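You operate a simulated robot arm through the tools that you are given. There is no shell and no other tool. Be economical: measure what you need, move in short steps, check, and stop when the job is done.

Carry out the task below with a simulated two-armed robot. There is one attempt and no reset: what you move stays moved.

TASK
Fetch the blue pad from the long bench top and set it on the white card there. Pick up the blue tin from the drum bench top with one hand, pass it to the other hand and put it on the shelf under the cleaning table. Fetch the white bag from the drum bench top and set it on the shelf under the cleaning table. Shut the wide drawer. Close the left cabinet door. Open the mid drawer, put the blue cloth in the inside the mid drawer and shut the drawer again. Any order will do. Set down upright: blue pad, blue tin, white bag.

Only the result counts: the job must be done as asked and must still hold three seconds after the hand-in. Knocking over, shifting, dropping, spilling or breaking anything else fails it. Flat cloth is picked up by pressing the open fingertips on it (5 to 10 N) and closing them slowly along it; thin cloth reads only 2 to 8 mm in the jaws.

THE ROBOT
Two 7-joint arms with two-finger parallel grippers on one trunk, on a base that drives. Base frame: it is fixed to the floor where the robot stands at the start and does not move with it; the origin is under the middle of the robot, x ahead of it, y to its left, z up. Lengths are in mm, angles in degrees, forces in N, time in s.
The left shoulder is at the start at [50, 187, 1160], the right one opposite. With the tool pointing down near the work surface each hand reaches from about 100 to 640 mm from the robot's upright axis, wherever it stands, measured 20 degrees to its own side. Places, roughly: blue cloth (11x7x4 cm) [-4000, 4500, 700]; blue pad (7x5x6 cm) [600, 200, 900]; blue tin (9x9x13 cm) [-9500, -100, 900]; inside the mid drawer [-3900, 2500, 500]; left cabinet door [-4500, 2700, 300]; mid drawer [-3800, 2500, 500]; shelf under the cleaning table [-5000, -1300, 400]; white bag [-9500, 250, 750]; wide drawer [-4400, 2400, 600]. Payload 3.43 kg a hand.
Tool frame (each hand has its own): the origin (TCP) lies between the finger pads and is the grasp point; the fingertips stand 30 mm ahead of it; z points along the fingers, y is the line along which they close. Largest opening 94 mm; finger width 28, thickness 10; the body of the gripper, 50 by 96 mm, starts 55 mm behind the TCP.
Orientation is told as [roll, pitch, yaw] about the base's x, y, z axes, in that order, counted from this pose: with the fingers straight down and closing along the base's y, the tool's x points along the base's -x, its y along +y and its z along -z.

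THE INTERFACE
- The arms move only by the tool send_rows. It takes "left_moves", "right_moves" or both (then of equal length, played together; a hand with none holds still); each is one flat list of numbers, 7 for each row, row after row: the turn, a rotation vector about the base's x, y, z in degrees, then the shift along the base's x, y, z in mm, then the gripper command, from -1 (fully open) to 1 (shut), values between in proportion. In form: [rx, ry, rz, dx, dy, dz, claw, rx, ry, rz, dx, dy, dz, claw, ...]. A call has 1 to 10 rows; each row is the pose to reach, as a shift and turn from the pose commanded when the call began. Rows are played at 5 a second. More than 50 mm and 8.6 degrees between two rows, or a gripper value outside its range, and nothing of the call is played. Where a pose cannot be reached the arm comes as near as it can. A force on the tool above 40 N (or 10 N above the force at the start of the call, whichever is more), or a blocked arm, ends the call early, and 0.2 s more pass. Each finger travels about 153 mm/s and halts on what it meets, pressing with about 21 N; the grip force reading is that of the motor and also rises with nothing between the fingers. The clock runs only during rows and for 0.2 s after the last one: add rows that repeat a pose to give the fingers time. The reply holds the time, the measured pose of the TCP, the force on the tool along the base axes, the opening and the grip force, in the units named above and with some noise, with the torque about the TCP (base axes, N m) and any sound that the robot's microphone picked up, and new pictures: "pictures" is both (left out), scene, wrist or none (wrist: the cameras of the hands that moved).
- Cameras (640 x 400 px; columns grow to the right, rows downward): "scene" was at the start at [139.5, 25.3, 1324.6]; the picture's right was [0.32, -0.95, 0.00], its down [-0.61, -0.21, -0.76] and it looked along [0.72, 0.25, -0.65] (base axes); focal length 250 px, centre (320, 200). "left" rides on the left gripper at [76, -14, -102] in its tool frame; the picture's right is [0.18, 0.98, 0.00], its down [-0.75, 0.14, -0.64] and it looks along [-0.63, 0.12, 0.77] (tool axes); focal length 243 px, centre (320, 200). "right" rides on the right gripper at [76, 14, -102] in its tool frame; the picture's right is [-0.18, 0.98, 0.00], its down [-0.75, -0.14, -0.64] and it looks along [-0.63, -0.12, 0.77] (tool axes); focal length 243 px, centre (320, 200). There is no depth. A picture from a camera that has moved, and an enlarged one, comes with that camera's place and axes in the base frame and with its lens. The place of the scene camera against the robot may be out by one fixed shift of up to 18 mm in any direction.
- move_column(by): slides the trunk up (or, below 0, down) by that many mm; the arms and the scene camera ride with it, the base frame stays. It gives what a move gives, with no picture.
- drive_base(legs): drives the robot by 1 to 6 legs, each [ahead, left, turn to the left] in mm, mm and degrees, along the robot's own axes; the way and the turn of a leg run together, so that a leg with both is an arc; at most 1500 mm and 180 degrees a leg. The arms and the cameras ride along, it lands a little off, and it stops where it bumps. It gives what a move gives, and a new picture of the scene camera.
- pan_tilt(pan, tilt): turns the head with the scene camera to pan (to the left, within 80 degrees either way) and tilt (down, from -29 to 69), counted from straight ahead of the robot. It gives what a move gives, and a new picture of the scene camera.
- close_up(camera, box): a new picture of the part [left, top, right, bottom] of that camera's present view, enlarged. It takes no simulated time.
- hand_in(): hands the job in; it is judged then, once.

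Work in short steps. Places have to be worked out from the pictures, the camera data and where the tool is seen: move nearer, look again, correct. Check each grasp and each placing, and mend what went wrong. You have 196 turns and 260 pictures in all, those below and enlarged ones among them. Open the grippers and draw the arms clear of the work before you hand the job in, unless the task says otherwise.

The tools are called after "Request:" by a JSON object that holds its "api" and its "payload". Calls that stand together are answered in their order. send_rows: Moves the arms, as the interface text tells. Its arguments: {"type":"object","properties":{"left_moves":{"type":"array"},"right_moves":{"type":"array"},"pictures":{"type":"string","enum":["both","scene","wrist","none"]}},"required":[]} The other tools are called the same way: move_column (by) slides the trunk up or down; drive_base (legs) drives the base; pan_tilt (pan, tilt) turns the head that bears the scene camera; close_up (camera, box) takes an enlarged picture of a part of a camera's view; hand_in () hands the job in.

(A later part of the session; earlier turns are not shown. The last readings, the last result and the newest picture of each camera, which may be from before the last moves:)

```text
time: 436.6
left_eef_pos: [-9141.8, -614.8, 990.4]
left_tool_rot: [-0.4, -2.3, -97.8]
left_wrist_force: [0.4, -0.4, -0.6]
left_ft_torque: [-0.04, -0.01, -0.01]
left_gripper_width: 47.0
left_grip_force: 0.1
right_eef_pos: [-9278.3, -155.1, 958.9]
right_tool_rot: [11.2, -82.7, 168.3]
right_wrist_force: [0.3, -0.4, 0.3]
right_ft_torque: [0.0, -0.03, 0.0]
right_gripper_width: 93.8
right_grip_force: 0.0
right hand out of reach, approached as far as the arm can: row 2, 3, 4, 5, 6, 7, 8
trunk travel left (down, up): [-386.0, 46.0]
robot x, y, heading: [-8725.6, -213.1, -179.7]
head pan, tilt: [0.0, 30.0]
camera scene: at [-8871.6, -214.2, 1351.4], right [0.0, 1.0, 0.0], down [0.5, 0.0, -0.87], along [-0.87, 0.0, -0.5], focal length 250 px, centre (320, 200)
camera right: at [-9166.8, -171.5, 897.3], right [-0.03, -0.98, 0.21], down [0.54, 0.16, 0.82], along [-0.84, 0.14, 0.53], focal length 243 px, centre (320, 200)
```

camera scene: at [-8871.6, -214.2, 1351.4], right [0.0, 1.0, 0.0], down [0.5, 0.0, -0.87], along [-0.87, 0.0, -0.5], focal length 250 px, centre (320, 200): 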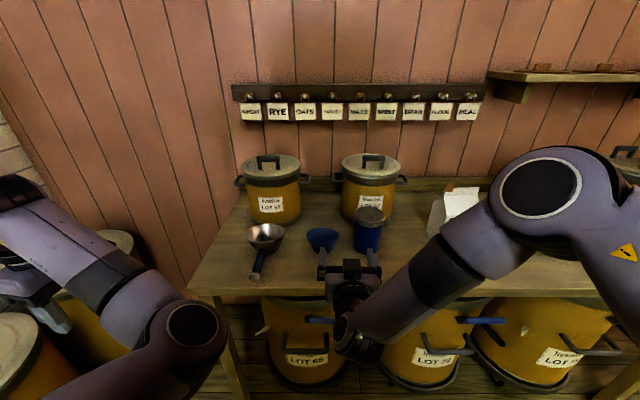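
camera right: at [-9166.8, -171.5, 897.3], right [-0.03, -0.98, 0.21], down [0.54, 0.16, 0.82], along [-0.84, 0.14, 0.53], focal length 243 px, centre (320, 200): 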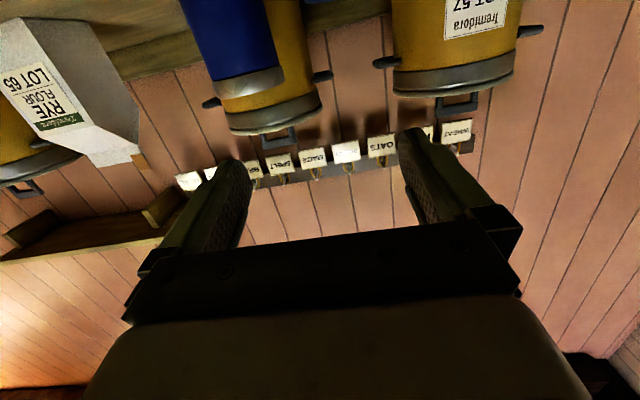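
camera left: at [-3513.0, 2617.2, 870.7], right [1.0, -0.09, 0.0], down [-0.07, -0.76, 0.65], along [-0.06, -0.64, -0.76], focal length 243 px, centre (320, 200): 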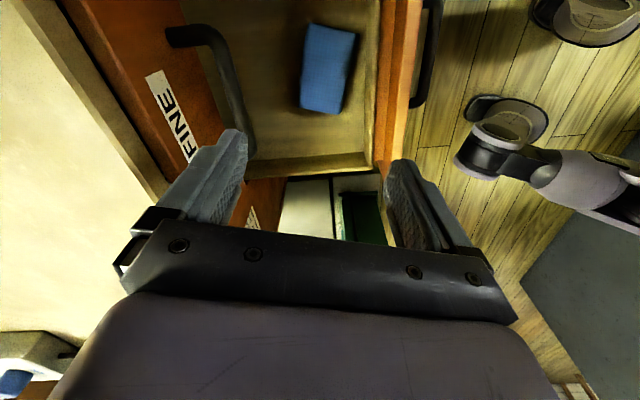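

The camera housing under the hand would hit the bench if fully level, so I'll use ~62° tilt. I adjust toward (-9340,-60,885).

Request:
{"api": "send_rows", "payload": {"right_moves": [0, -4, 0, 0, 18, -10, -1, 0, -8, 0, 0, 36, -20, -1, 0, -12, 0, -5, 54, -30, -1, 0, -16, 0, -10, 72, -45, -1, 0, -20, 0, -20, 90, -60, -1, 0, -20, 0, -30, 95, -74, -1], "pictures": "both"}}

```text
time: 438.0
left_eef_pos: [-9141.0, -614.2, 989.0]
left_tool_rot: [-0.2, -2.2, -97.8]
left_wrist_force: [-0.1, 0.0, 0.0]
left_ft_torque: [-0.02, 0.01, -0.02]
left_gripper_width: 47.1
left_grip_force: 0.1
right_eef_pos: [-9307.7, -86.7, 889.7]
right_tool_rot: [3.0, -63.4, 176.8]
right_wrist_force: [0.0, 0.1, 0.2]
right_ft_torque: [-0.03, -0.05, -0.01]
right_gripper_width: 94.0
right_grip_force: 0.1
right hand out of reach, approached as far as the arm can: row 1, 2, 3, 4, 5, 6
trunk travel left (down, up): [-386.0, 46.0]
robot x, y, heading: [-8723.9, -212.4, -179.7]
head pan, tilt: [0.0, 30.0]
camera scene: at [-8871.8, -214.5, 1351.4], right [0.0, 1.0, 0.0], down [0.5, 0.0, -0.87], along [-0.87, 0.0, -0.5], focal length 250 px, centre (320, 200)
camera right: at [-9183.8, -103.0, 868.6], right [-0.09, -0.98, 0.19], down [0.24, 0.16, 0.96], along [-0.97, 0.13, 0.22], focal length 243 px, centre (320, 200)
```

scene: 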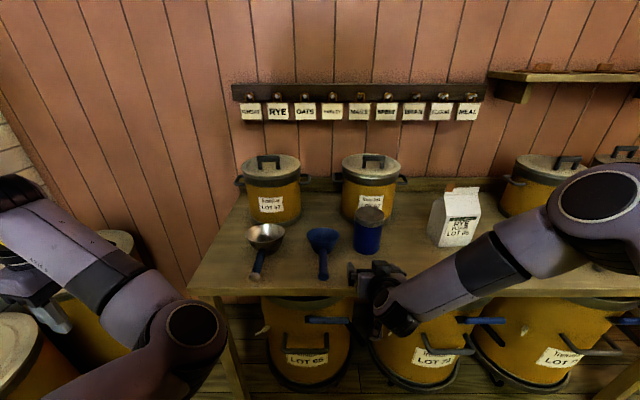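
right: 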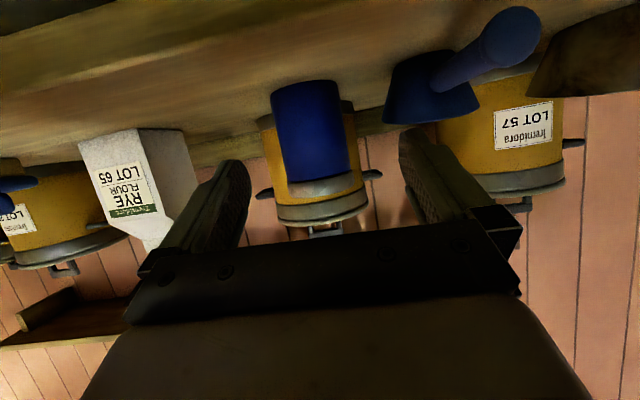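

Tin now estimated x≈-9480, y≈-73. I drive the base 90 mm ahead, then re-measure from the wrist camera.

Request:
{"api": "drive_base", "payload": {"legs": [[90, -12, 0]]}}

Request:
{"api": "close_up", "payload": {"camera": "right", "box": [0, 0, 640, 400]}}

```text
time: 439.1
left_eef_pos: [-9229.9, -603.0, 990.1]
left_tool_rot: [-0.2, -2.1, -97.8]
left_wrist_force: [0.4, -0.1, -0.5]
left_ft_torque: [0.01, -0.01, 0.0]
left_gripper_width: 47.0
left_grip_force: 0.0
right_eef_pos: [-9398.2, -75.2, 890.4]
right_tool_rot: [2.9, -63.4, 176.7]
right_wrist_force: [-0.2, -0.5, 0.0]
right_ft_torque: [-0.03, 0.02, 0.01]
right_gripper_width: 93.9
right_grip_force: 0.0
trunk travel left (down, up): [-386.0, 46.0]
robot x, y, heading: [-8811.9, -199.0, -180.1]
head pan, tilt: [0.0, 30.0]
camera scene: at [-8961.0, -202.8, 1351.3], right [0.0, 1.0, 0.0], down [0.5, 0.0, -0.87], along [-0.87, 0.0, -0.5], focal length 250 px, centre (320, 200)
```

scene: 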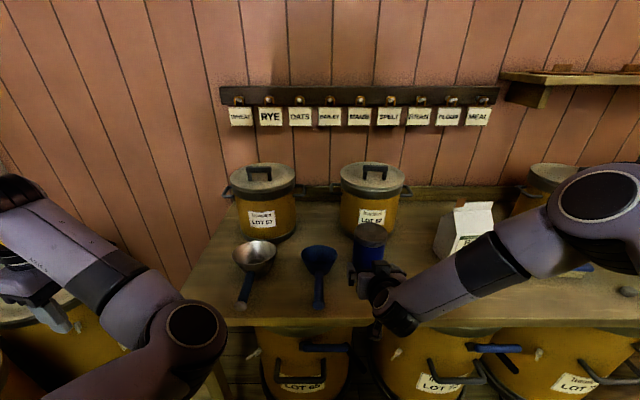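

```text
1.00 times, centred on (320, 200) of right
camera zoom: at [-9272.6, -91.5, 868.5], right [-0.09, -0.98, 0.19], down [0.24, 0.16, 0.96], along [-0.97, 0.13, 0.22], focal length 243 px, centre (320, 200)
```

zoom: 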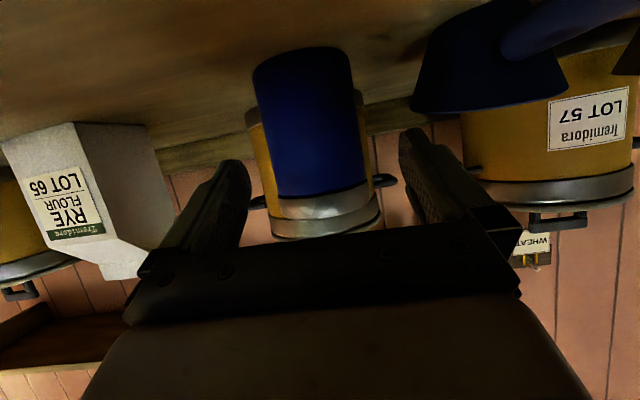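

Tin axis ≈ (-9475,-66), body 82 mm, lid bottom z≈910. I lower the trunk 31 mm and shift 9 mm right, then check alignment.

Request:
{"api": "move_column", "payload": {"by": -31}}

Request:
{"api": "send_rows", "payload": {"right_moves": [0, 0, 0, 0, 5, 0, -1, 0, 0, 0, 0, 9, 0, -1, 0, 0, 0, 0, 9, 0, -1], "pictures": "wrist"}}

```text
time: 439.8
left_eef_pos: [-9229.9, -602.7, 958.9]
left_tool_rot: [-0.3, -2.2, -97.7]
left_wrist_force: [-0.1, 0.8, -0.2]
left_ft_torque: [0.0, -0.01, 0.0]
left_gripper_width: 47.2
left_grip_force: 0.1
right_eef_pos: [-9397.8, -75.9, 860.0]
right_tool_rot: [3.0, -63.4, 176.8]
right_wrist_force: [-0.9, -0.5, 0.0]
right_ft_torque: [0.04, -0.02, -0.05]
right_gripper_width: 94.2
right_grip_force: 0.0
trunk travel left (down, up): [-355.0, 77.0]
robot x, y, heading: [-8812.0, -204.6, -179.6]
head pan, tilt: [0.0, 30.0]
```

```text
time: 440.6
left_eef_pos: [-9229.3, -603.2, 959.6]
left_tool_rot: [-0.3, -2.2, -97.7]
left_wrist_force: [0.2, 0.2, 0.6]
left_ft_torque: [0.0, -0.01, -0.01]
left_gripper_width: 47.0
left_grip_force: 0.0
right_eef_pos: [-9399.5, -67.9, 860.6]
right_tool_rot: [2.6, -63.2, 176.7]
right_wrist_force: [-0.2, -0.6, 0.0]
right_ft_torque: [-0.02, 0.01, -0.02]
right_gripper_width: 94.2
right_grip_force: 0.1
trunk travel left (down, up): [-355.0, 77.0]
robot x, y, heading: [-8812.9, -199.0, -180.0]
head pan, tilt: [0.0, 30.0]
camera right: at [-9273.0, -85.4, 840.6], right [-0.1, -0.98, 0.18], down [0.24, 0.16, 0.96], along [-0.97, 0.14, 0.22], focal length 243 px, centre (320, 200)
```

right: 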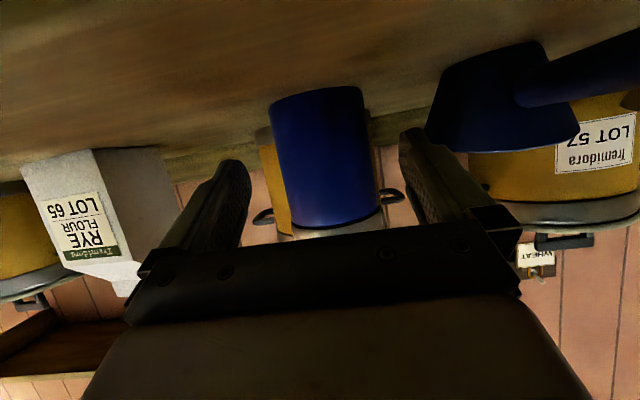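

Aligned within 2 mm. I advance the hand in small steps.

Request:
{"api": "send_rows", "payload": {"right_moves": [0, 0, 0, -12, 0, 0, -1, 0, 0, 0, -24, 0, 0, -1, 0, 0, 0, -36, 1, 0, -1, 0, 0, 0, -48, 1, 0, -1, 0, 0, 0, -60, 1, 0, -1, 0, 0, 0, -62, 1, 0, -1], "pictures": "wrist"}}

```text
time: 442.0
left_eef_pos: [-9230.0, -602.3, 959.1]
left_tool_rot: [-0.2, -2.1, -97.8]
left_wrist_force: [-0.2, 0.5, 0.8]
left_ft_torque: [-0.01, 0.0, -0.01]
left_gripper_width: 46.8
left_grip_force: 0.1
right_eef_pos: [-9459.8, -66.1, 859.7]
right_tool_rot: [2.8, -63.5, 176.8]
right_wrist_force: [-0.1, -1.0, 0.3]
right_ft_torque: [-0.03, 0.02, 0.02]
right_gripper_width: 93.7
right_grip_force: 0.0
trunk travel left (down, up): [-355.0, 77.0]
robot x, y, heading: [-8808.8, -201.7, -180.0]
head pan, tilt: [0.0, 30.0]
camera right: at [-9333.8, -81.8, 838.4], right [-0.09, -0.98, 0.19], down [0.24, 0.16, 0.96], along [-0.97, 0.13, 0.22], focal length 243 px, centre (320, 200)
```

right: 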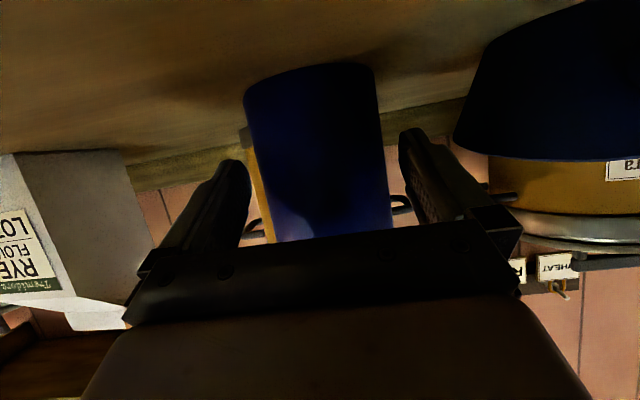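

The tin is between the fingers. I advance 5 mm more and close.

Request:
{"api": "send_rows", "payload": {"right_moves": [0, 0, 0, -6, 0, -2, -1, 0, 0, 0, -6, 0, -2, -0.5, 0, 0, 0, -6, 0, -2, 0.2, 0, 0, 0, -6, 0, -2, 1, 0, 0, 0, -6, 0, -2, 1], "pictures": "both"}}

```text
time: 443.2
left_eef_pos: [-9229.8, -603.2, 959.2]
left_tool_rot: [-0.3, -2.1, -97.9]
left_wrist_force: [0.7, 0.4, -0.7]
left_ft_torque: [0.01, 0.0, 0.01]
left_gripper_width: 46.7
left_grip_force: 0.0
right_eef_pos: [-9466.3, -66.4, 857.8]
right_tool_rot: [3.0, -63.4, 176.8]
right_wrist_force: [1.0, 1.6, 0.9]
right_ft_torque: [-0.06, -0.04, 0.0]
right_gripper_width: 84.9
right_grip_force: 20.6
trunk travel left (down, up): [-355.0, 77.0]
robot x, y, heading: [-8810.8, -198.0, -179.9]
head pan, tilt: [0.0, 30.0]
camera scene: at [-8960.1, -202.8, 1320.4], right [0.0, 1.0, 0.0], down [0.5, 0.0, -0.87], along [-0.87, 0.0, -0.5], focal length 250 px, centre (320, 200)
camera right: at [-9339.7, -81.5, 836.2], right [-0.09, -0.98, 0.19], down [0.24, 0.16, 0.96], along [-0.97, 0.13, 0.22], focal length 243 px, centre (320, 200)
```

scene: 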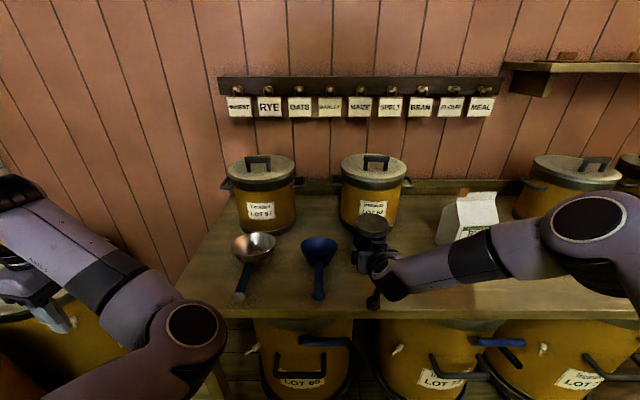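
right: 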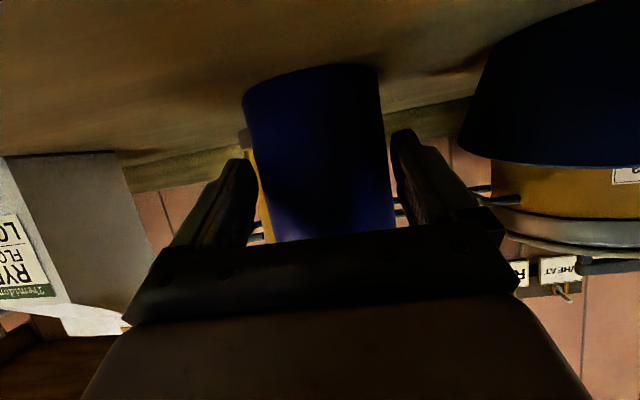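

Tin gripped (84.9 mm). I lift it with the trunk and back away to open floor.

Request:
{"api": "move_column", "payload": {"by": 76}}

Request:
{"api": "drive_base", "payload": {"legs": [[-420, 0, 0], [0, -350, 0]]}}

```text
time: 444.4
left_eef_pos: [-9230.2, -602.5, 1034.3]
left_tool_rot: [-0.2, -2.1, -97.8]
left_wrist_force: [0.6, -1.0, -0.3]
left_ft_torque: [-0.01, 0.0, -0.03]
left_gripper_width: 47.0
left_grip_force: 0.1
right_eef_pos: [-9465.5, -65.1, 934.0]
right_tool_rot: [2.8, -63.5, 176.8]
right_wrist_force: [-0.7, 0.6, -3.6]
right_ft_torque: [-0.02, -0.15, 0.01]
right_gripper_width: 84.6
right_grip_force: 21.1
trunk travel left (down, up): [-431.0, 1.0]
robot x, y, heading: [-8813.7, -203.9, -179.7]
head pan, tilt: [0.0, 30.0]
```

```text
time: 448.8
left_eef_pos: [-8814.5, -260.2, 1034.8]
left_tool_rot: [-0.2, -2.1, -97.9]
left_wrist_force: [0.7, -0.1, 0.0]
left_ft_torque: [-0.01, 0.0, 0.01]
left_gripper_width: 46.9
left_grip_force: 0.0
right_eef_pos: [-9048.2, 277.9, 934.6]
right_tool_rot: [3.1, -63.4, 176.6]
right_wrist_force: [0.7, 0.6, -4.1]
right_ft_torque: [-0.01, -0.14, 0.04]
right_gripper_width: 84.5
right_grip_force: 20.6
trunk travel left (down, up): [-431.0, 1.0]
robot x, y, heading: [-8393.4, 141.5, -180.1]
head pan, tilt: [0.0, 30.0]
camera scene: at [-8543.4, 140.0, 1396.3], right [0.0, 1.0, 0.0], down [0.5, 0.0, -0.87], along [-0.87, 0.0, -0.5], focal length 250 px, centre (320, 200)
```

scene: 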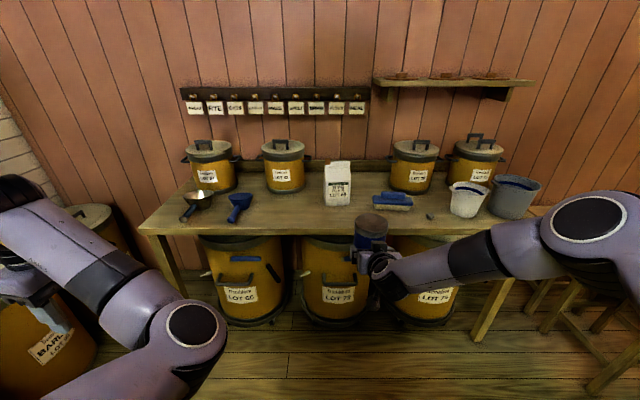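

I redo the left-arm loop: out to the left, down, then forward and up while staying well out to the left.

Request:
{"api": "send_rows", "payload": {"left_moves": [0, 0, 0, 45, -20, 5, 0, 0, 0, 0, 90, -45, 10, 0, 0, 0, 0, 135, -75, 20, 0, 0, 0, 0, 175, -105, 30, 0, 0, 0, 0, 215, -135, 40, 0, 0, 0, 0, 255, -155, 40, 0, 0, 0, 0, 265, -165, 0, 0, 0, 0, 0, 265, -165, -45, 0, 0, 0, 0, 265, -165, -90, 0, 0, 0, 0, 265, -165, -135, 0], "pictures": "none"}}

Request:
{"api": "send_rows", "payload": {"left_moves": [0, 0, 0, 0, 0, -45, 0, 0, 0, 0, 0, 0, -90, 0, 0, 0, 0, 0, 0, -135, 0, 0, 0, 0, 0, 0, -180, 0, 0, 0, 0, -20, 0, -205, 0, 0, 0, 0, -60, 0, -205, 0, 0, 0, 0, -105, 0, -195, 0, 0, 0, 0, -145, 0, -175, 0, 0, 0, 0, -185, 0, -145, 0, 0, 0, 0, -215, 0, -110, 0], "pictures": "none"}}

Request:
{"api": "pan_tilt", "payload": {"pan": 55, "tilt": 30}}

```text
refused: row 2 steps farther than a row can; nothing moved
```

```text
time: 451.0
left_eef_pos: [-9004.2, -259.6, 910.4]
left_tool_rot: [-0.3, -2.3, -97.7]
left_wrist_force: [-0.2, 0.6, 0.0]
left_ft_torque: [-0.04, -0.02, 0.02]
left_gripper_width: 46.9
left_grip_force: 0.1
left hand out of reach, approached as far as the arm can: row 10
right_eef_pos: [-9049.2, 277.1, 934.4]
right_tool_rot: [3.0, -63.3, 176.8]
right_wrist_force: [-0.5, 0.9, -4.2]
right_ft_torque: [-0.03, -0.16, 0.02]
right_gripper_width: 84.4
right_grip_force: 21.1
trunk travel left (down, up): [-431.0, 1.0]
robot x, y, heading: [-8394.2, 140.1, -179.9]
head pan, tilt: [0.0, 30.0]
```

```text
time: 452.2
left_eef_pos: [-9003.2, -259.4, 909.8]
left_tool_rot: [-0.3, -2.2, -97.9]
left_wrist_force: [0.5, -0.2, 0.4]
left_ft_torque: [-0.02, 0.0, 0.03]
left_gripper_width: 47.0
left_grip_force: 0.1
right_eef_pos: [-9048.4, 277.4, 934.2]
right_tool_rot: [3.0, -63.4, 176.8]
right_wrist_force: [0.7, 0.0, -4.0]
right_ft_torque: [0.0, -0.18, -0.01]
right_gripper_width: 84.3
right_grip_force: 21.0
trunk travel left (down, up): [-431.0, 1.0]
robot x, y, heading: [-8398.0, 145.3, -179.9]
head pan, tilt: [55.0, 30.0]
camera scene: at [-8504.9, 65.4, 1396.4], right [-0.82, 0.57, 0.0], down [0.29, 0.41, -0.87], along [-0.5, -0.71, -0.5], focal length 250 px, centre (320, 200)
```

scene: 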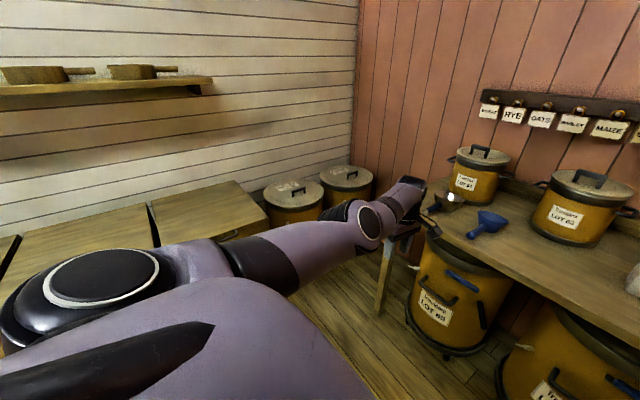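

(The first call was refused; the second just extended the arm.) I redo the loop with smaller steps: back and out to the left, lowering.

Request:
{"api": "send_rows", "payload": {"left_moves": [0, 0, 0, 42, -10, 10, 0, 0, 0, 0, 84, -25, 20, 0, 0, 0, 0, 126, -40, 30, 0, 0, 0, 0, 168, -55, 40, 0, 0, 0, 0, 210, -70, 50, 0, 0, 0, 0, 252, -85, 60, 0, 0, 0, 0, 294, -100, 70, 0, 0, 0, 0, 336, -115, 70, 0, 0, 0, 0, 378, -130, 70, 0, 0, 0, 0, 420, -145, 70, 0], "pictures": "none"}}

Request:
{"api": "send_rows", "payload": {"left_moves": [0, 0, 0, 20, -10, -40, 0, 0, 0, 0, 30, -10, -85, 0, 0, 0, 0, 30, -10, -130, 0, 0, 0, 0, 30, -10, -175, 0, 0, 0, 0, 30, -10, -220, 0, 0, 0, 0, 30, -10, -260, 0], "pictures": "scene"}}

```text
time: 454.4
left_eef_pos: [-8582.2, -403.7, 977.8]
left_tool_rot: [-0.2, -2.2, -97.9]
left_wrist_force: [0.3, 0.8, 0.0]
left_ft_torque: [0.0, 0.01, -0.05]
left_gripper_width: 47.1
left_grip_force: 0.1
right_eef_pos: [-9049.1, 277.1, 933.2]
right_tool_rot: [2.9, -63.4, 176.8]
right_wrist_force: [0.4, -0.4, -4.3]
right_ft_torque: [-0.02, -0.15, 0.0]
right_gripper_width: 84.5
right_grip_force: 21.3
trunk travel left (down, up): [-431.0, 1.0]
robot x, y, heading: [-8395.9, 143.6, -179.9]
head pan, tilt: [55.0, 30.0]
```

```text
time: 455.8
left_eef_pos: [-8552.8, -415.7, 716.4]
left_tool_rot: [-0.3, -2.2, -97.9]
left_wrist_force: [-0.3, -0.9, -0.6]
left_ft_torque: [-0.01, -0.03, -0.02]
left_gripper_width: 47.0
left_grip_force: 0.1
right_eef_pos: [-9047.7, 276.5, 932.9]
right_tool_rot: [2.8, -63.5, 176.8]
right_wrist_force: [0.0, 0.1, -4.1]
right_ft_torque: [0.03, -0.13, -0.04]
right_gripper_width: 84.1
right_grip_force: 20.9
trunk travel left (down, up): [-431.0, 1.0]
robot x, y, heading: [-8394.6, 144.8, -180.4]
head pan, tilt: [55.0, 30.0]
camera scene: at [-8504.7, 65.2, 1396.4], right [-0.82, 0.57, 0.0], down [0.29, 0.41, -0.87], along [-0.5, -0.71, -0.5], focal length 250 px, centre (320, 200)
```

scene: 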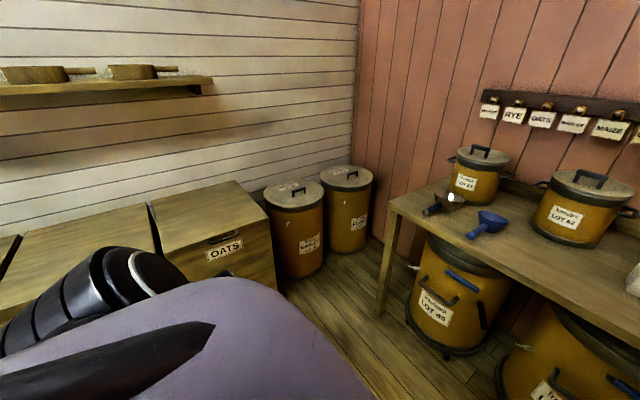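

Now forward and up, keeping the hand far to the left.

Request:
{"api": "send_rows", "payload": {"left_moves": [0, 0, 0, -35, 0, 10, 0, 0, 0, 0, -70, 0, 20, 0, 0, 0, 0, -105, 0, 40, 0, 0, 0, 0, -140, 0, 65, 0, 0, 0, 0, -170, 0, 95, 0, 0, 0, 0, -195, 0, 130, 0, 0, 0, 0, -220, 0, 165, 0, 0, 0, 0, -240, 0, 200, 0, 0, 0, 0, -255, 0, 240, 0, 0, 0, 0, -265, 0, 280, 0], "pictures": "scene"}}

```text
time: 458.0
left_eef_pos: [-8819.3, -414.9, 997.6]
left_tool_rot: [-0.2, -2.2, -97.8]
left_wrist_force: [0.0, -0.9, -0.6]
left_ft_torque: [0.0, 0.02, 0.02]
left_gripper_width: 46.8
left_grip_force: 0.1
right_eef_pos: [-9047.9, 278.1, 933.1]
right_tool_rot: [3.0, -63.4, 176.7]
right_wrist_force: [0.4, -0.1, -4.3]
right_ft_torque: [-0.03, -0.2, 0.01]
right_gripper_width: 84.5
right_grip_force: 20.8
trunk travel left (down, up): [-431.0, 1.0]
robot x, y, heading: [-8394.2, 141.1, -180.0]
head pan, tilt: [55.0, 30.0]
camera scene: at [-8504.8, 65.8, 1396.3], right [-0.82, 0.57, 0.0], down [0.29, 0.41, -0.87], along [-0.5, -0.71, -0.5], focal length 250 px, centre (320, 200)
```

scene: 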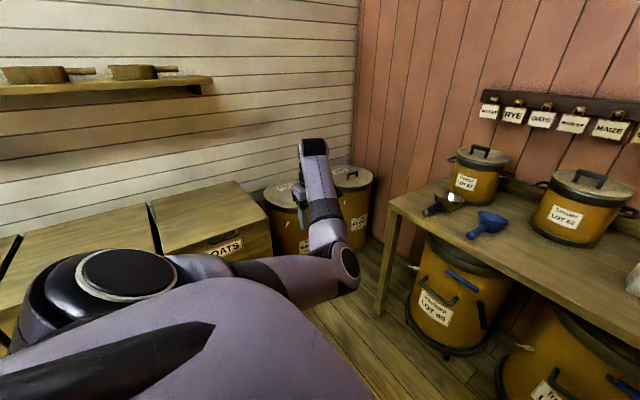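

The elbow is now low, which suits a level tool. I turn the left tool to point level straight ahead while bringing it in front (for a side grasp of the tin).

Request:
{"api": "send_rows", "payload": {"left_moves": [-4.3, 4.9, -4.7, -5, 5, 0, 0, -8.6, 9.8, -9.4, -10, 10, 0, -0.5, -12.9, 14.8, -14, -15, 20, 0, -1, -17.1, 19.7, -18.7, -20, 35, 0, -1, -21.4, 24.6, -23.4, -30, 50, 0, -1, -25.7, 29.6, -28, -40, 65, 0, -1, -30, 34.5, -32.7, -50, 80, 0, -1, -34.2, 39.4, -37.4, -60, 95, 0, -1, -38.5, 44.3, -42, -70, 110, 0, -1, -42.8, 49.3, -46.7, -80, 125, 0, -1], "pictures": "none"}}

```text
time: 460.2
left_eef_pos: [-8898.9, -286.4, 1000.8]
left_tool_rot: [-29.4, -61.7, -132.2]
left_wrist_force: [0.0, 0.1, 0.3]
left_ft_torque: [-0.04, -0.01, 0.0]
left_gripper_width: 93.8
left_grip_force: 0.1
right_eef_pos: [-9049.2, 275.6, 932.8]
right_tool_rot: [2.8, -63.4, 176.7]
right_wrist_force: [-0.5, 0.1, -4.2]
right_ft_torque: [-0.03, -0.17, -0.02]
right_gripper_width: 84.5
right_grip_force: 21.4
trunk travel left (down, up): [-431.0, 1.0]
robot x, y, heading: [-8395.5, 141.5, -179.7]
head pan, tilt: [55.0, 30.0]
```

Works. I finish the rotation.

Request:
{"api": "send_rows", "payload": {"left_moves": [-4.3, 4.9, -4.7, -10, 20, 0, -1, -8.6, 9.8, -9.4, -20, 40, 0, -1, -12.9, 14.8, -14, -30, 60, 0, -1, -17.1, 19.7, -18.7, -40, 80, 0, -1, -17.1, 19.7, -18.7, -55, 100, 0, -1], "pictures": "none"}}

Request:
{"api": "pan_tilt", "payload": {"pan": 10, "tilt": 35}}

```text
time: 461.4
left_eef_pos: [-8953.2, -185.5, 997.3]
left_tool_rot: [-3.2, -87.2, -177.2]
left_wrist_force: [-0.3, 0.6, -0.4]
left_ft_torque: [-0.02, -0.01, 0.01]
left_gripper_width: 94.2
left_grip_force: 0.1
right_eef_pos: [-9047.8, 276.7, 933.0]
right_tool_rot: [3.0, -63.3, 176.7]
right_wrist_force: [-0.5, 0.0, -4.0]
right_ft_torque: [0.04, -0.17, -0.01]
right_gripper_width: 84.4
right_grip_force: 20.8
trunk travel left (down, up): [-431.0, 1.0]
robot x, y, heading: [-8394.0, 137.7, -180.0]
head pan, tilt: [55.0, 30.0]
```

```text
time: 462.5
left_eef_pos: [-8952.7, -186.9, 997.7]
left_tool_rot: [-4.4, -87.1, -175.9]
left_wrist_force: [-0.3, -0.3, -0.5]
left_ft_torque: [0.01, -0.02, 0.0]
left_gripper_width: 94.0
left_grip_force: 0.1
right_eef_pos: [-9048.3, 276.0, 933.9]
right_tool_rot: [2.8, -63.4, 176.6]
right_wrist_force: [-0.4, 0.3, -4.5]
right_ft_torque: [0.03, -0.18, 0.02]
right_gripper_width: 84.2
right_grip_force: 20.5
trunk travel left (down, up): [-431.0, 1.0]
robot x, y, heading: [-8397.1, 140.4, -180.1]
head pan, tilt: [10.0, 35.0]
camera scene: at [-8539.7, 124.1, 1388.6], right [-0.18, 0.98, 0.0], down [0.56, 0.1, -0.82], along [-0.81, -0.14, -0.57], focal length 250 px, centre (320, 200)
```

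scene: 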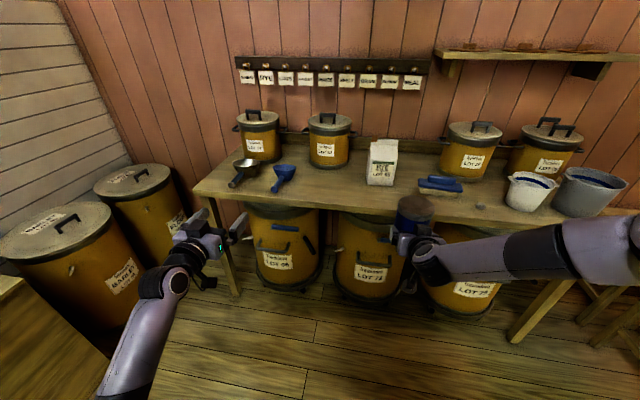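

Both arms are now level and well placed. I swing the right hand (with the tin) 82° to point left, toward the middle-left, while the left hand makes room.

Request:
{"api": "send_rows", "payload": {"left_moves": [0, 0, 0, 0, -35, -10, -1, 0, 0, 0, 0, -70, -20, -1, 0, 0, 0, 0, -100, -36, -1, 0, 0, 0, 0, -100, -36, -1, 0, 0, 0, 0, -100, -36, -1, 0, 0, 0, 0, -100, -36, -1, 0, 0, 0, 0, -100, -36, -1, 0, 0, 0, 0, -100, -36, -1, 0, 0, 0, 0, -100, -36, -1, 0, 0, 0, 0, -100, -36, -1], "right_moves": [0, 0, 8.2, 5, -38, 0, 1, 0, 0, 16.4, 10, -76, 0, 1, 0, 0, 24.6, 15, -114, 0, 1, 0, 0, 32.8, 20, -152, 0, 1, 0, 0, 41, 25, -190, 0, 1, 0, 0, 49.2, 30, -228, 0, 1, 0, 0, 57.4, 35, -266, 0, 1, 0, 0, 65.6, 40, -304, 0, 1, 0, 0, 73.8, 45, -342, 0, 1, 0, 0, 82, 50, -380, 0, 1], "pictures": "scene"}}

```text
time: 464.7
left_eef_pos: [-8951.5, -291.3, 960.2]
left_tool_rot: [-6.2, -87.3, -174.2]
left_wrist_force: [0.0, -0.4, -0.3]
left_ft_torque: [-0.03, 0.0, -0.04]
left_gripper_width: 93.7
left_grip_force: 0.0
right_eef_pos: [-8932.2, -77.8, 966.6]
right_tool_rot: [2.8, -63.6, -102.3]
right_wrist_force: [1.2, -0.4, -2.8]
right_ft_torque: [0.2, -0.01, -0.03]
right_gripper_width: 82.3
right_grip_force: 20.7
right hand out of reach, approached as far as the arm can: row 1, 2, 3, 4, 8, 9, 10
trunk travel left (down, up): [-431.0, 1.0]
robot x, y, heading: [-8395.0, 145.0, -179.8]
head pan, tilt: [10.0, 35.0]
camera scene: at [-8538.0, 122.4, 1388.8], right [-0.17, 0.98, 0.0], down [0.56, 0.1, -0.82], along [-0.81, -0.14, -0.57], focal length 250 px, centre (320, 200)
```

scene: 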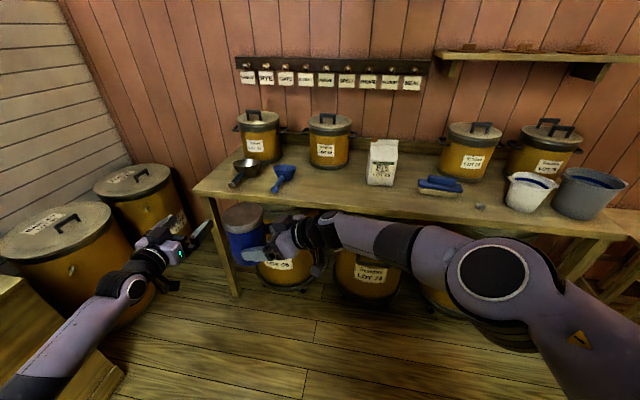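

The right gripper width changed slightly; I check the tin in the grip.

Request:
{"api": "close_up", "payload": {"camera": "scene", "box": [120, 170, 380, 330]}}

Request:
{"api": "close_up", "payload": {"camera": "left", "box": [0, 0, 640, 400]}}

```text
2.46 times, centred on (250, 250) of scene
camera zoom: at [-8538.0, 122.4, 1388.8], right [-0.17, 0.98, 0.0], down [0.56, 0.1, -0.82], along [-0.81, -0.14, -0.57], focal length 617 px, centre (492, 77)
```

zoom: 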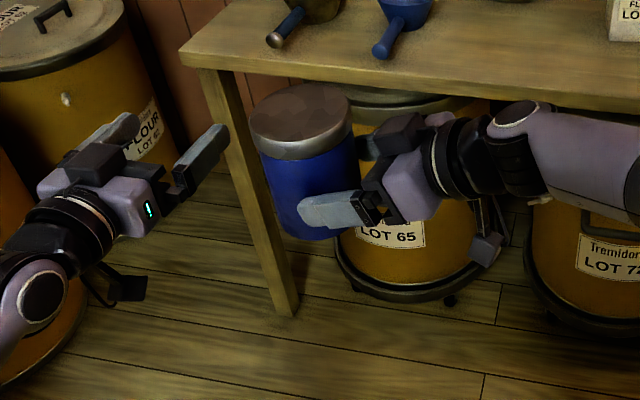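

```text
1.00 times, centred on (320, 200) of left
camera zoom: at [-8845.4, -277.1, 890.1], right [0.0, -0.98, -0.19], down [0.6, -0.15, 0.78], along [-0.8, -0.12, 0.59], focal length 243 px, centre (320, 200)
```

zoom: 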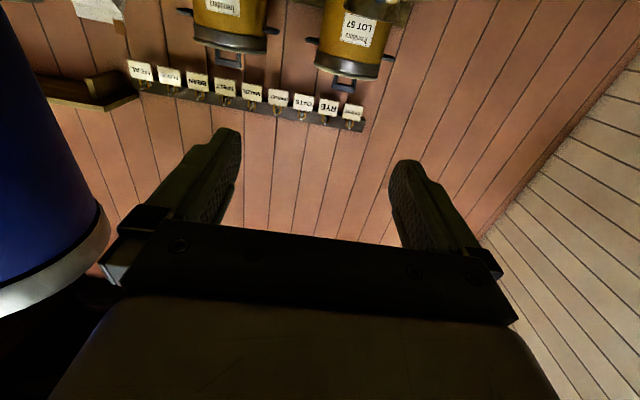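

The tin is fine (upright, seen in perspective). Axis ≈ (-8937,-102), z 909–1041. I retract the left hand and bring it in line behind the tin at z≈997.

Request:
{"api": "send_rows", "payload": {"left_moves": [0, 0, 0, 30, 0, 10, -1, 0, 0, 0, 60, 0, 20, -1, 0, 0, 0, 90, 0, 30, -1, 0, 0, 0, 122, 0, 38, -1, 0, 0, 0, 122, 38, 38, -1, 0, 0, 0, 122, 76, 38, -1, 0, 0, 0, 122, 114, 38, -1, 0, 0, 0, 122, 152, 38, -1, 0, 0, 0, 122, 189, 38, -1], "pictures": "wrist"}}

```text
time: 466.7
left_eef_pos: [-8833.9, -99.9, 1001.1]
left_tool_rot: [-3.8, -87.2, -176.6]
left_wrist_force: [-0.2, -0.1, 0.8]
left_ft_torque: [0.02, 0.04, 0.03]
left_gripper_width: 94.2
left_grip_force: 0.0
right_eef_pos: [-8935.6, -72.5, 967.8]
right_tool_rot: [3.0, -63.4, -102.7]
right_wrist_force: [0.1, 1.1, -4.0]
right_ft_torque: [0.2, -0.05, 0.03]
right_gripper_width: 81.9
right_grip_force: 20.5
trunk travel left (down, up): [-431.0, 1.0]
robot x, y, heading: [-8396.5, 142.6, -179.8]
head pan, tilt: [10.0, 35.0]
camera left: at [-8726.4, -86.2, 930.4], right [0.0, -0.98, -0.19], down [0.6, -0.15, 0.78], along [-0.8, -0.12, 0.59], focal length 243 px, centre (320, 200)
```

left: 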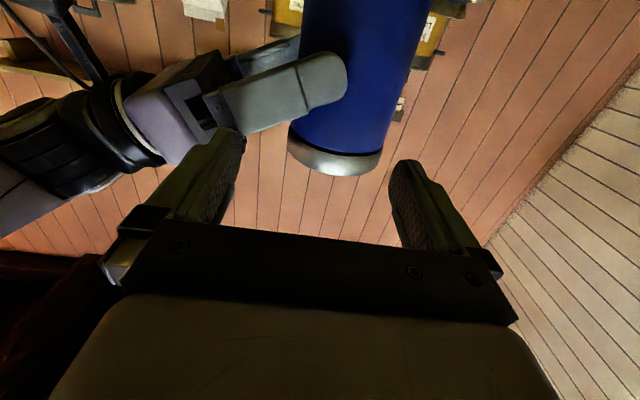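

The left fingers would foul the right palm if straight. I re-aim the left hand to point ahead-right (rotate -53°) from the left side, so it grips above the right fingertips.

Request:
{"api": "send_rows", "payload": {"left_moves": [0, 0, 0, 0, -35, 0, -1, 0, 0, -7.6, -3, -70, 0, -1, 0, 0, -15.2, -8, -100, 0, -1, 0, 0, -22.8, -12, -120, 0, -1, 0, 0, -30.4, -16, -125, 0, -1, 0, 0, -38, -20, -125, 0, -1, 0, 0, -45.6, -24, -125, 0, -1, 0, 0, -53, -26, -125, 0, -1, 0, 0, -53, -26, -125, 0, -1], "pictures": "wrist"}}

```text
time: 468.7
left_eef_pos: [-8858.0, -225.0, 999.3]
left_tool_rot: [-5.3, -87.1, 132.0]
left_wrist_force: [0.8, -0.6, 0.1]
left_ft_torque: [-0.01, 0.0, -0.01]
left_gripper_width: 93.9
left_grip_force: 0.0
right_eef_pos: [-8934.6, -72.3, 966.0]
right_tool_rot: [3.0, -63.4, -102.7]
right_wrist_force: [0.6, -0.3, -3.3]
right_ft_torque: [0.18, -0.04, -0.01]
right_gripper_width: 82.2
right_grip_force: 20.2
trunk travel left (down, up): [-431.0, 1.0]
robot x, y, heading: [-8393.9, 140.9, -180.3]
head pan, tilt: [10.0, 35.0]
camera left: at [-8782.4, -302.1, 928.8], right [-0.78, -0.59, -0.19], down [0.24, -0.57, 0.78], along [-0.57, 0.57, 0.59], focal length 243 px, centre (320, 200)
```

left: 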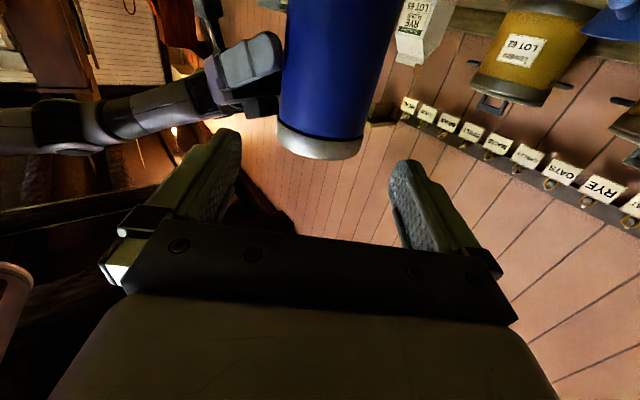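

Aligned within ~3 mm: axis ≈ (-8922,-144). I advance 85 mm along the pointing direction and close.

Request:
{"api": "send_rows", "payload": {"left_moves": [0, 0, 0, -12, 12, -3, -1, 0, 0, 0, -22, 25, -3, -1, 0, 0, 0, -32, 39, -3, -1, 0, 0, 0, -42, 53, -3, -1, 0, 0, 0, -53, 66, -3, -1, 0, 0, 0, -53, 66, -3, -0.7, 0, 0, 0, -53, 66, -3, -0.2, 0, 0, 0, -53, 66, -3, 0.5, 0, 0, 0, -53, 66, -3, 1], "pictures": "wrist"}}

```text
time: 470.7
left_eef_pos: [-8913.3, -161.3, 996.9]
left_tool_rot: [-3.1, -86.9, 130.1]
left_wrist_force: [0.4, -19.2, -1.1]
left_ft_torque: [-0.07, -0.02, 0.59]
left_gripper_width: 70.8
left_grip_force: 21.4
right_eef_pos: [-8937.3, -71.0, 964.9]
right_tool_rot: [2.7, -63.4, -102.7]
right_wrist_force: [-0.4, 20.2, -4.0]
right_ft_torque: [-0.39, -0.05, -0.13]
right_gripper_width: 82.2
right_grip_force: 20.1
trunk travel left (down, up): [-431.0, 1.0]
robot x, y, heading: [-8393.9, 144.0, -180.0]
head pan, tilt: [10.0, 35.0]
camera left: at [-8836.7, -237.2, 926.0], right [-0.78, -0.6, -0.19], down [0.25, -0.57, 0.79], along [-0.58, 0.57, 0.59], focal length 243 px, centre (320, 200)
```

left: 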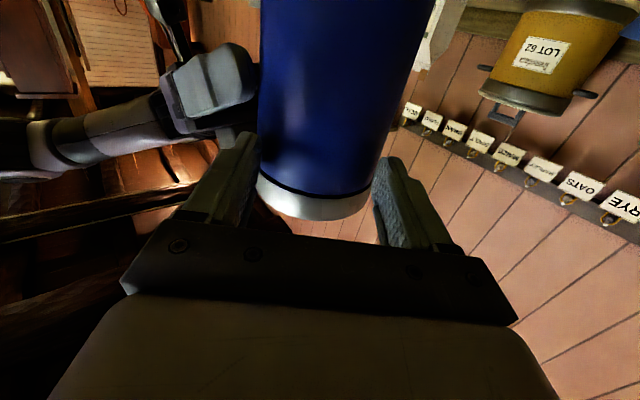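

The left fingers only caught the near side (71 mm). I reopen, advance ~32 mm more and close again.

Request:
{"api": "send_rows", "payload": {"left_moves": [0, 0, 0, 0, 0, 0, 0, 0, 0, 0, 0, 0, 0, -1, 0, 0, 0, 0, 0, 0, -1, 0, 0, 0, -7, 9, 0, -1, 0, 0, 0, -13, 17, 0, -1, 0, 0, 0, -19, 26, 0, -1, 0, 0, 0, -19, 26, 0, -0.6, 0, 0, 0, -19, 26, 0, 0, 0, 0, 0, -19, 26, 0, 1, 0, 0, 0, -19, 26, 0, 1], "pictures": "wrist"}}

```text
time: 472.9
left_eef_pos: [-8931.3, -135.2, 996.2]
left_tool_rot: [-2.9, -87.1, 130.0]
left_wrist_force: [-7.5, -12.8, -0.5]
left_ft_torque: [-0.04, -0.22, 0.43]
left_gripper_width: 87.5
left_grip_force: 20.4
right_eef_pos: [-8936.7, -73.2, 965.1]
right_tool_rot: [2.9, -63.5, -102.7]
right_wrist_force: [8.6, 13.2, -2.2]
right_ft_torque: [-0.34, 0.48, 0.19]
right_gripper_width: 81.9
right_grip_force: 21.1
trunk travel left (down, up): [-431.0, 1.0]
robot x, y, heading: [-8394.8, 141.2, -180.0]
head pan, tilt: [10.0, 35.0]
camera left: at [-8855.3, -211.0, 926.2], right [-0.78, -0.6, -0.19], down [0.25, -0.57, 0.79], along [-0.58, 0.57, 0.59], focal length 243 px, centre (320, 200)
```

left: 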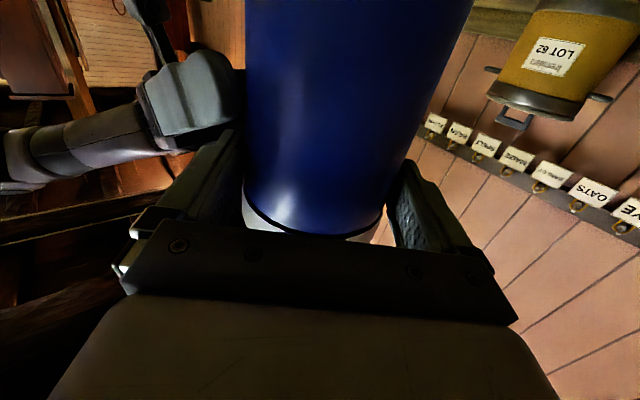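

Left now holds the tin firmly (87.5 mm). I open the right gripper and withdraw it along its own axis.

Request:
{"api": "send_rows", "payload": {"right_moves": [0, 0, 0, 0, 0, 0, 0.2, 0, 0, 0, 0, 0, 0, -0.8, 0, 0, 0, 0, 0, 0, -1, 0, 0, 0, 4, 26, 13, -1, 0, 0, 0, 9, 53, 27, -1, 0, 0, 0, 14, 80, 40, -1, 0, 0, 0, 19, 106, 54, -1, 0, 0, 0, 25, 150, 60, -1], "pictures": "scene"}}

```text
time: 474.7
left_eef_pos: [-8929.2, -131.5, 997.0]
left_tool_rot: [-3.9, -87.1, 130.7]
left_wrist_force: [0.2, -0.2, 0.5]
left_ft_torque: [-0.05, -0.03, 0.02]
left_gripper_width: 87.3
left_grip_force: 20.9
right_eef_pos: [-8915.8, 79.3, 1026.3]
right_tool_rot: [2.8, -63.4, -101.3]
right_wrist_force: [0.3, 0.3, 0.3]
right_ft_torque: [-0.03, -0.03, 0.01]
right_gripper_width: 94.0
right_grip_force: 0.1
trunk travel left (down, up): [-431.0, 1.0]
robot x, y, heading: [-8397.0, 138.9, -180.1]
head pan, tilt: [10.0, 35.0]
camera scene: at [-8539.4, 124.9, 1388.6], right [-0.17, 0.98, 0.0], down [0.56, 0.1, -0.82], along [-0.81, -0.14, -0.57], focal length 250 px, centre (320, 200)
```

scene: 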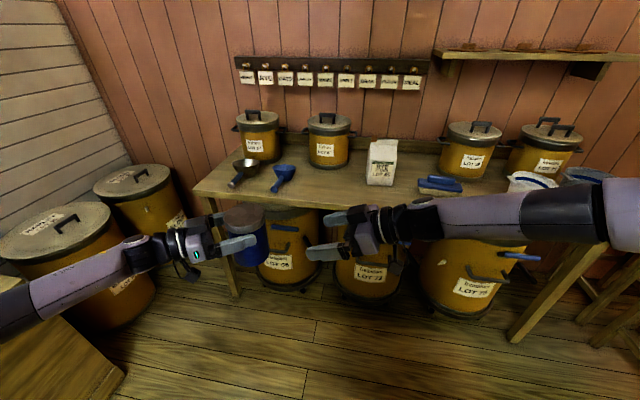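

Handover succeeded: the tin is in the left hand. I retract the left hand, and re-aim the right (pointing left, ~50° tilt) for the bag.

Request:
{"api": "send_rows", "payload": {"left_moves": [0, 0, 0, 26, -14, 0, 1, 0, 0, 0, 52, -28, 0, 1, 0, 0, 0, 78, -42, 0, 1, 0, 0, 0, 104, -56, 0, 1, 0, 0, 0, 130, -70, 0, 1], "right_moves": [2.6, 0, 1.9, -12, 0, 0, -1, 5.2, 0, 3.8, -24, 5, 0, -1, 7.8, 0, 5.7, -36, 10, 0, -1, 10.4, 0, 7.6, -48, 15, 0, -1, 13, 0, 9.5, -60, 20, 0, -1], "pictures": "none"}}

Request:
{"api": "drive_base", "payload": {"legs": [[400, -75, 0]]}}

```text
time: 475.9
left_eef_pos: [-8799.0, -205.1, 996.8]
left_tool_rot: [-4.1, -87.2, 131.0]
left_wrist_force: [-0.1, -0.1, 0.5]
left_ft_torque: [-0.08, -0.06, 0.05]
left_gripper_width: 87.3
left_grip_force: 20.2
right_eef_pos: [-8973.7, 99.8, 1024.0]
right_tool_rot: [0.7, -50.4, -89.8]
right_wrist_force: [-0.3, 0.3, 0.7]
right_ft_torque: [-0.02, -0.01, 0.02]
right_gripper_width: 94.1
right_grip_force: 0.2
trunk travel left (down, up): [-431.0, 1.0]
robot x, y, heading: [-8392.6, 142.2, -179.6]
head pan, tilt: [10.0, 35.0]
```

```text
time: 478.5
left_eef_pos: [-9201.0, -128.5, 995.9]
left_tool_rot: [-5.3, -87.2, 131.9]
left_wrist_force: [-1.0, 0.2, -0.9]
left_ft_torque: [-0.07, -0.09, 0.0]
left_gripper_width: 87.2
left_grip_force: 20.9
right_eef_pos: [-9374.8, 176.0, 1023.2]
right_tool_rot: [0.8, -50.6, -89.9]
right_wrist_force: [0.1, -0.5, 0.2]
right_ft_torque: [0.01, -0.03, -0.02]
right_gripper_width: 94.1
right_grip_force: 0.1
trunk travel left (down, up): [-431.0, 1.0]
robot x, y, heading: [-8794.3, 215.0, 180.3]
head pan, tilt: [10.0, 35.0]
camera scene: at [-8941.0, 199.7, 1388.5], right [-0.17, 0.98, 0.0], down [0.57, 0.1, -0.82], along [-0.81, -0.14, -0.57], focal length 250 px, centre (320, 200)
```

scene: 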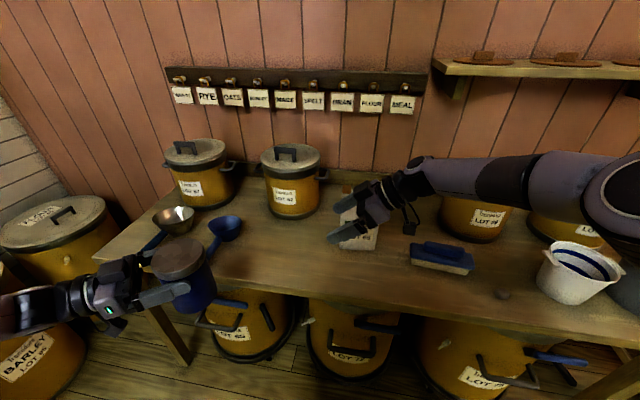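

I move the right hand to the right of the bag and advance the base.

Request:
{"api": "send_rows", "payload": {"right_moves": [0, 0, 0, 0, 30, 0, -1, 0, 0, 0, 0, 60, 0, -1, 0, 0, 0, -5, 90, 0, -1, 0, 0, 0, -10, 125, 0, -1], "pictures": "none"}}

Request:
{"api": "drive_base", "payload": {"legs": [[0, -70, 0], [145, 0, 0]]}}

Request:
{"api": "close_up", "payload": {"camera": "right", "box": [0, 0, 640, 400]}}

```text
time: 479.5
left_eef_pos: [-9198.6, -128.3, 996.8]
left_tool_rot: [-4.7, -87.2, 131.4]
left_wrist_force: [0.2, 1.1, 0.2]
left_ft_torque: [-0.06, 0.0, 0.0]
left_gripper_width: 87.1
left_grip_force: 21.0
right_eef_pos: [-9387.0, 300.0, 1025.0]
right_tool_rot: [0.7, -50.5, -89.9]
right_wrist_force: [-0.9, -0.5, -0.2]
right_ft_torque: [-0.01, 0.01, -0.02]
right_gripper_width: 94.1
right_grip_force: 0.0
trunk travel left (down, up): [-431.0, 1.0]
robot x, y, heading: [-8793.5, 215.6, 180.1]
head pan, tilt: [10.0, 35.0]
```

```text
time: 481.4
left_eef_pos: [-9349.8, -57.5, 995.2]
left_tool_rot: [-5.9, -87.0, 132.6]
left_wrist_force: [-0.2, 0.5, 0.4]
left_ft_torque: [-0.08, -0.04, -0.02]
left_gripper_width: 86.9
left_grip_force: 21.0
right_eef_pos: [-9535.0, 370.4, 1022.9]
right_tool_rot: [0.6, -50.5, -89.9]
right_wrist_force: [0.0, 0.4, 0.0]
right_ft_torque: [-0.01, -0.02, 0.0]
right_gripper_width: 94.1
right_grip_force: 0.2
trunk travel left (down, up): [-431.0, 1.0]
robot x, y, heading: [-8943.4, 289.2, 179.9]
head pan, tilt: [10.0, 35.0]
camera scene: at [-9089.8, 270.1, 1388.4], right [-0.17, 0.99, 0.0], down [0.57, 0.1, -0.82], along [-0.81, -0.14, -0.57], focal length 250 px, centre (320, 200)
```

scene: 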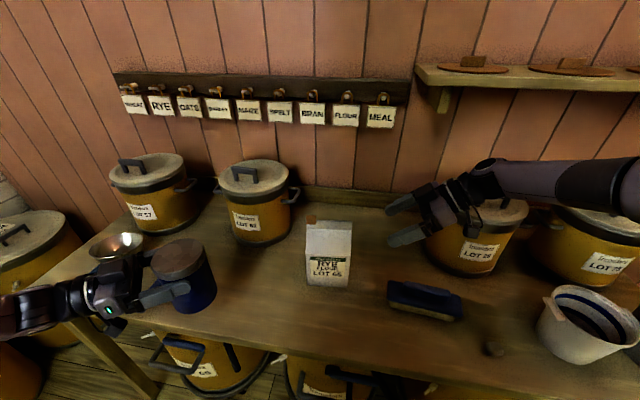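

```text
1.00 times, centred on (320, 200) of right
camera zoom: at [-9522.5, 498.6, 1031.3], right [0.98, -0.11, 0.15], down [-0.15, 0.02, 0.99], along [-0.11, -0.99, 0.0], focal length 243 px, centre (320, 200)
```

zoom: 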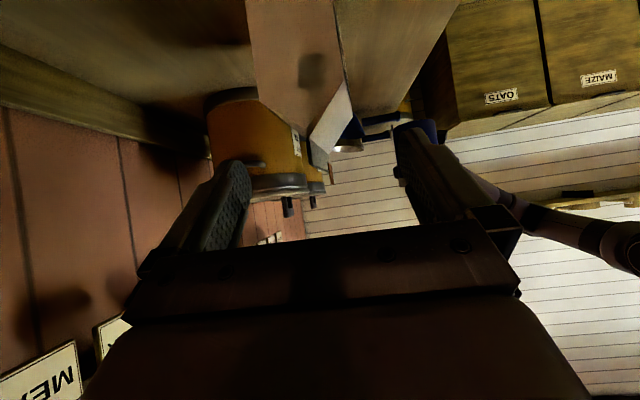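

Bag: front x≈-9506, depth ~80 (centre x≈-9546), right face y≈285, shoulder z≈945. I lower the right hand beside it to z≈893.

Request:
{"api": "send_rows", "payload": {"right_moves": [0, 0, 0, -4, 0, -30, -1, 0, 0, 0, -8, 0, -60, -1, 0, 0, 0, -11, 0, -90, -1, 0, 0, 0, -11, 0, -115, -1, 0, 0, 0, -11, 0, -128, -1], "pictures": "wrist"}}

```text
time: 482.6
left_eef_pos: [-9348.7, -57.8, 996.5]
left_tool_rot: [-5.1, -87.1, 131.5]
left_wrist_force: [0.8, -0.4, 1.2]
left_ft_torque: [-0.04, -0.09, 0.01]
left_gripper_width: 87.1
left_grip_force: 20.4
right_eef_pos: [-9543.6, 369.1, 900.0]
right_tool_rot: [0.7, -50.4, -89.9]
right_wrist_force: [0.3, -0.5, -0.1]
right_ft_torque: [-0.01, 0.01, 0.03]
right_gripper_width: 94.0
right_grip_force: 0.1
right hand out of reach, approached as far as the arm can: row 5
trunk travel left (down, up): [-431.0, 1.0]
robot x, y, heading: [-8945.1, 287.3, 179.8]
head pan, tilt: [10.0, 35.0]
camera right: at [-9530.4, 497.1, 906.2], right [0.98, -0.11, 0.15], down [-0.15, 0.02, 0.99], along [-0.11, -0.99, 0.0], focal length 243 px, centre (320, 200)
```

right: 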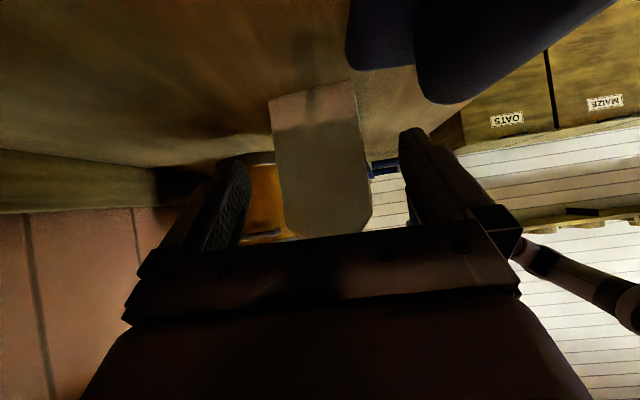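

Bag centred between the fingers (face 75 mm). I slide in 103 mm along -y and close.

Request:
{"api": "send_rows", "payload": {"right_moves": [0, 0, 0, -1, -25, 0, -1, 0, 0, 0, -2, -50, 0, -1, 0, 0, 0, -2, -75, 0, -1, 0, 0, 0, -2, -95, 0, -1, 0, 0, 0, -2, -105, 0, -1, 0, 0, 0, -2, -105, 0, -0.5, 0, 0, 0, -2, -105, 0, 0, 0, 0, 0, -2, -105, 0, 1, 0, 0, 0, -2, -105, 0, 1], "pictures": "wrist"}}

```text
time: 484.6
left_eef_pos: [-9348.6, -58.9, 995.6]
left_tool_rot: [-5.2, -87.1, 131.8]
left_wrist_force: [0.5, 0.2, -0.5]
left_ft_torque: [-0.05, -0.03, 0.04]
left_gripper_width: 87.1
left_grip_force: 20.7
right_eef_pos: [-9534.3, 267.8, 904.2]
right_tool_rot: [0.5, -50.6, -90.0]
right_wrist_force: [0.6, -0.3, 0.4]
right_ft_torque: [0.01, 0.0, -0.03]
right_gripper_width: 0.1
right_grip_force: 20.9
right hand out of reach, approached as far as the arm can: row 2, 3, 4, 5, 6, 7, 8, 9
trunk travel left (down, up): [-431.0, 1.0]
robot x, y, heading: [-8946.5, 289.1, 180.2]
head pan, tilt: [10.0, 35.0]
camera right: at [-9520.0, 395.9, 911.9], right [0.98, -0.11, 0.15], down [-0.15, 0.02, 0.99], along [-0.11, -0.99, 0.0], focal length 243 px, centre (320, 200)
```

right: 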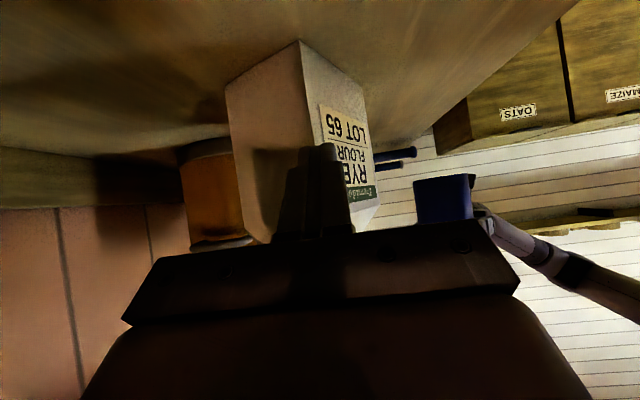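

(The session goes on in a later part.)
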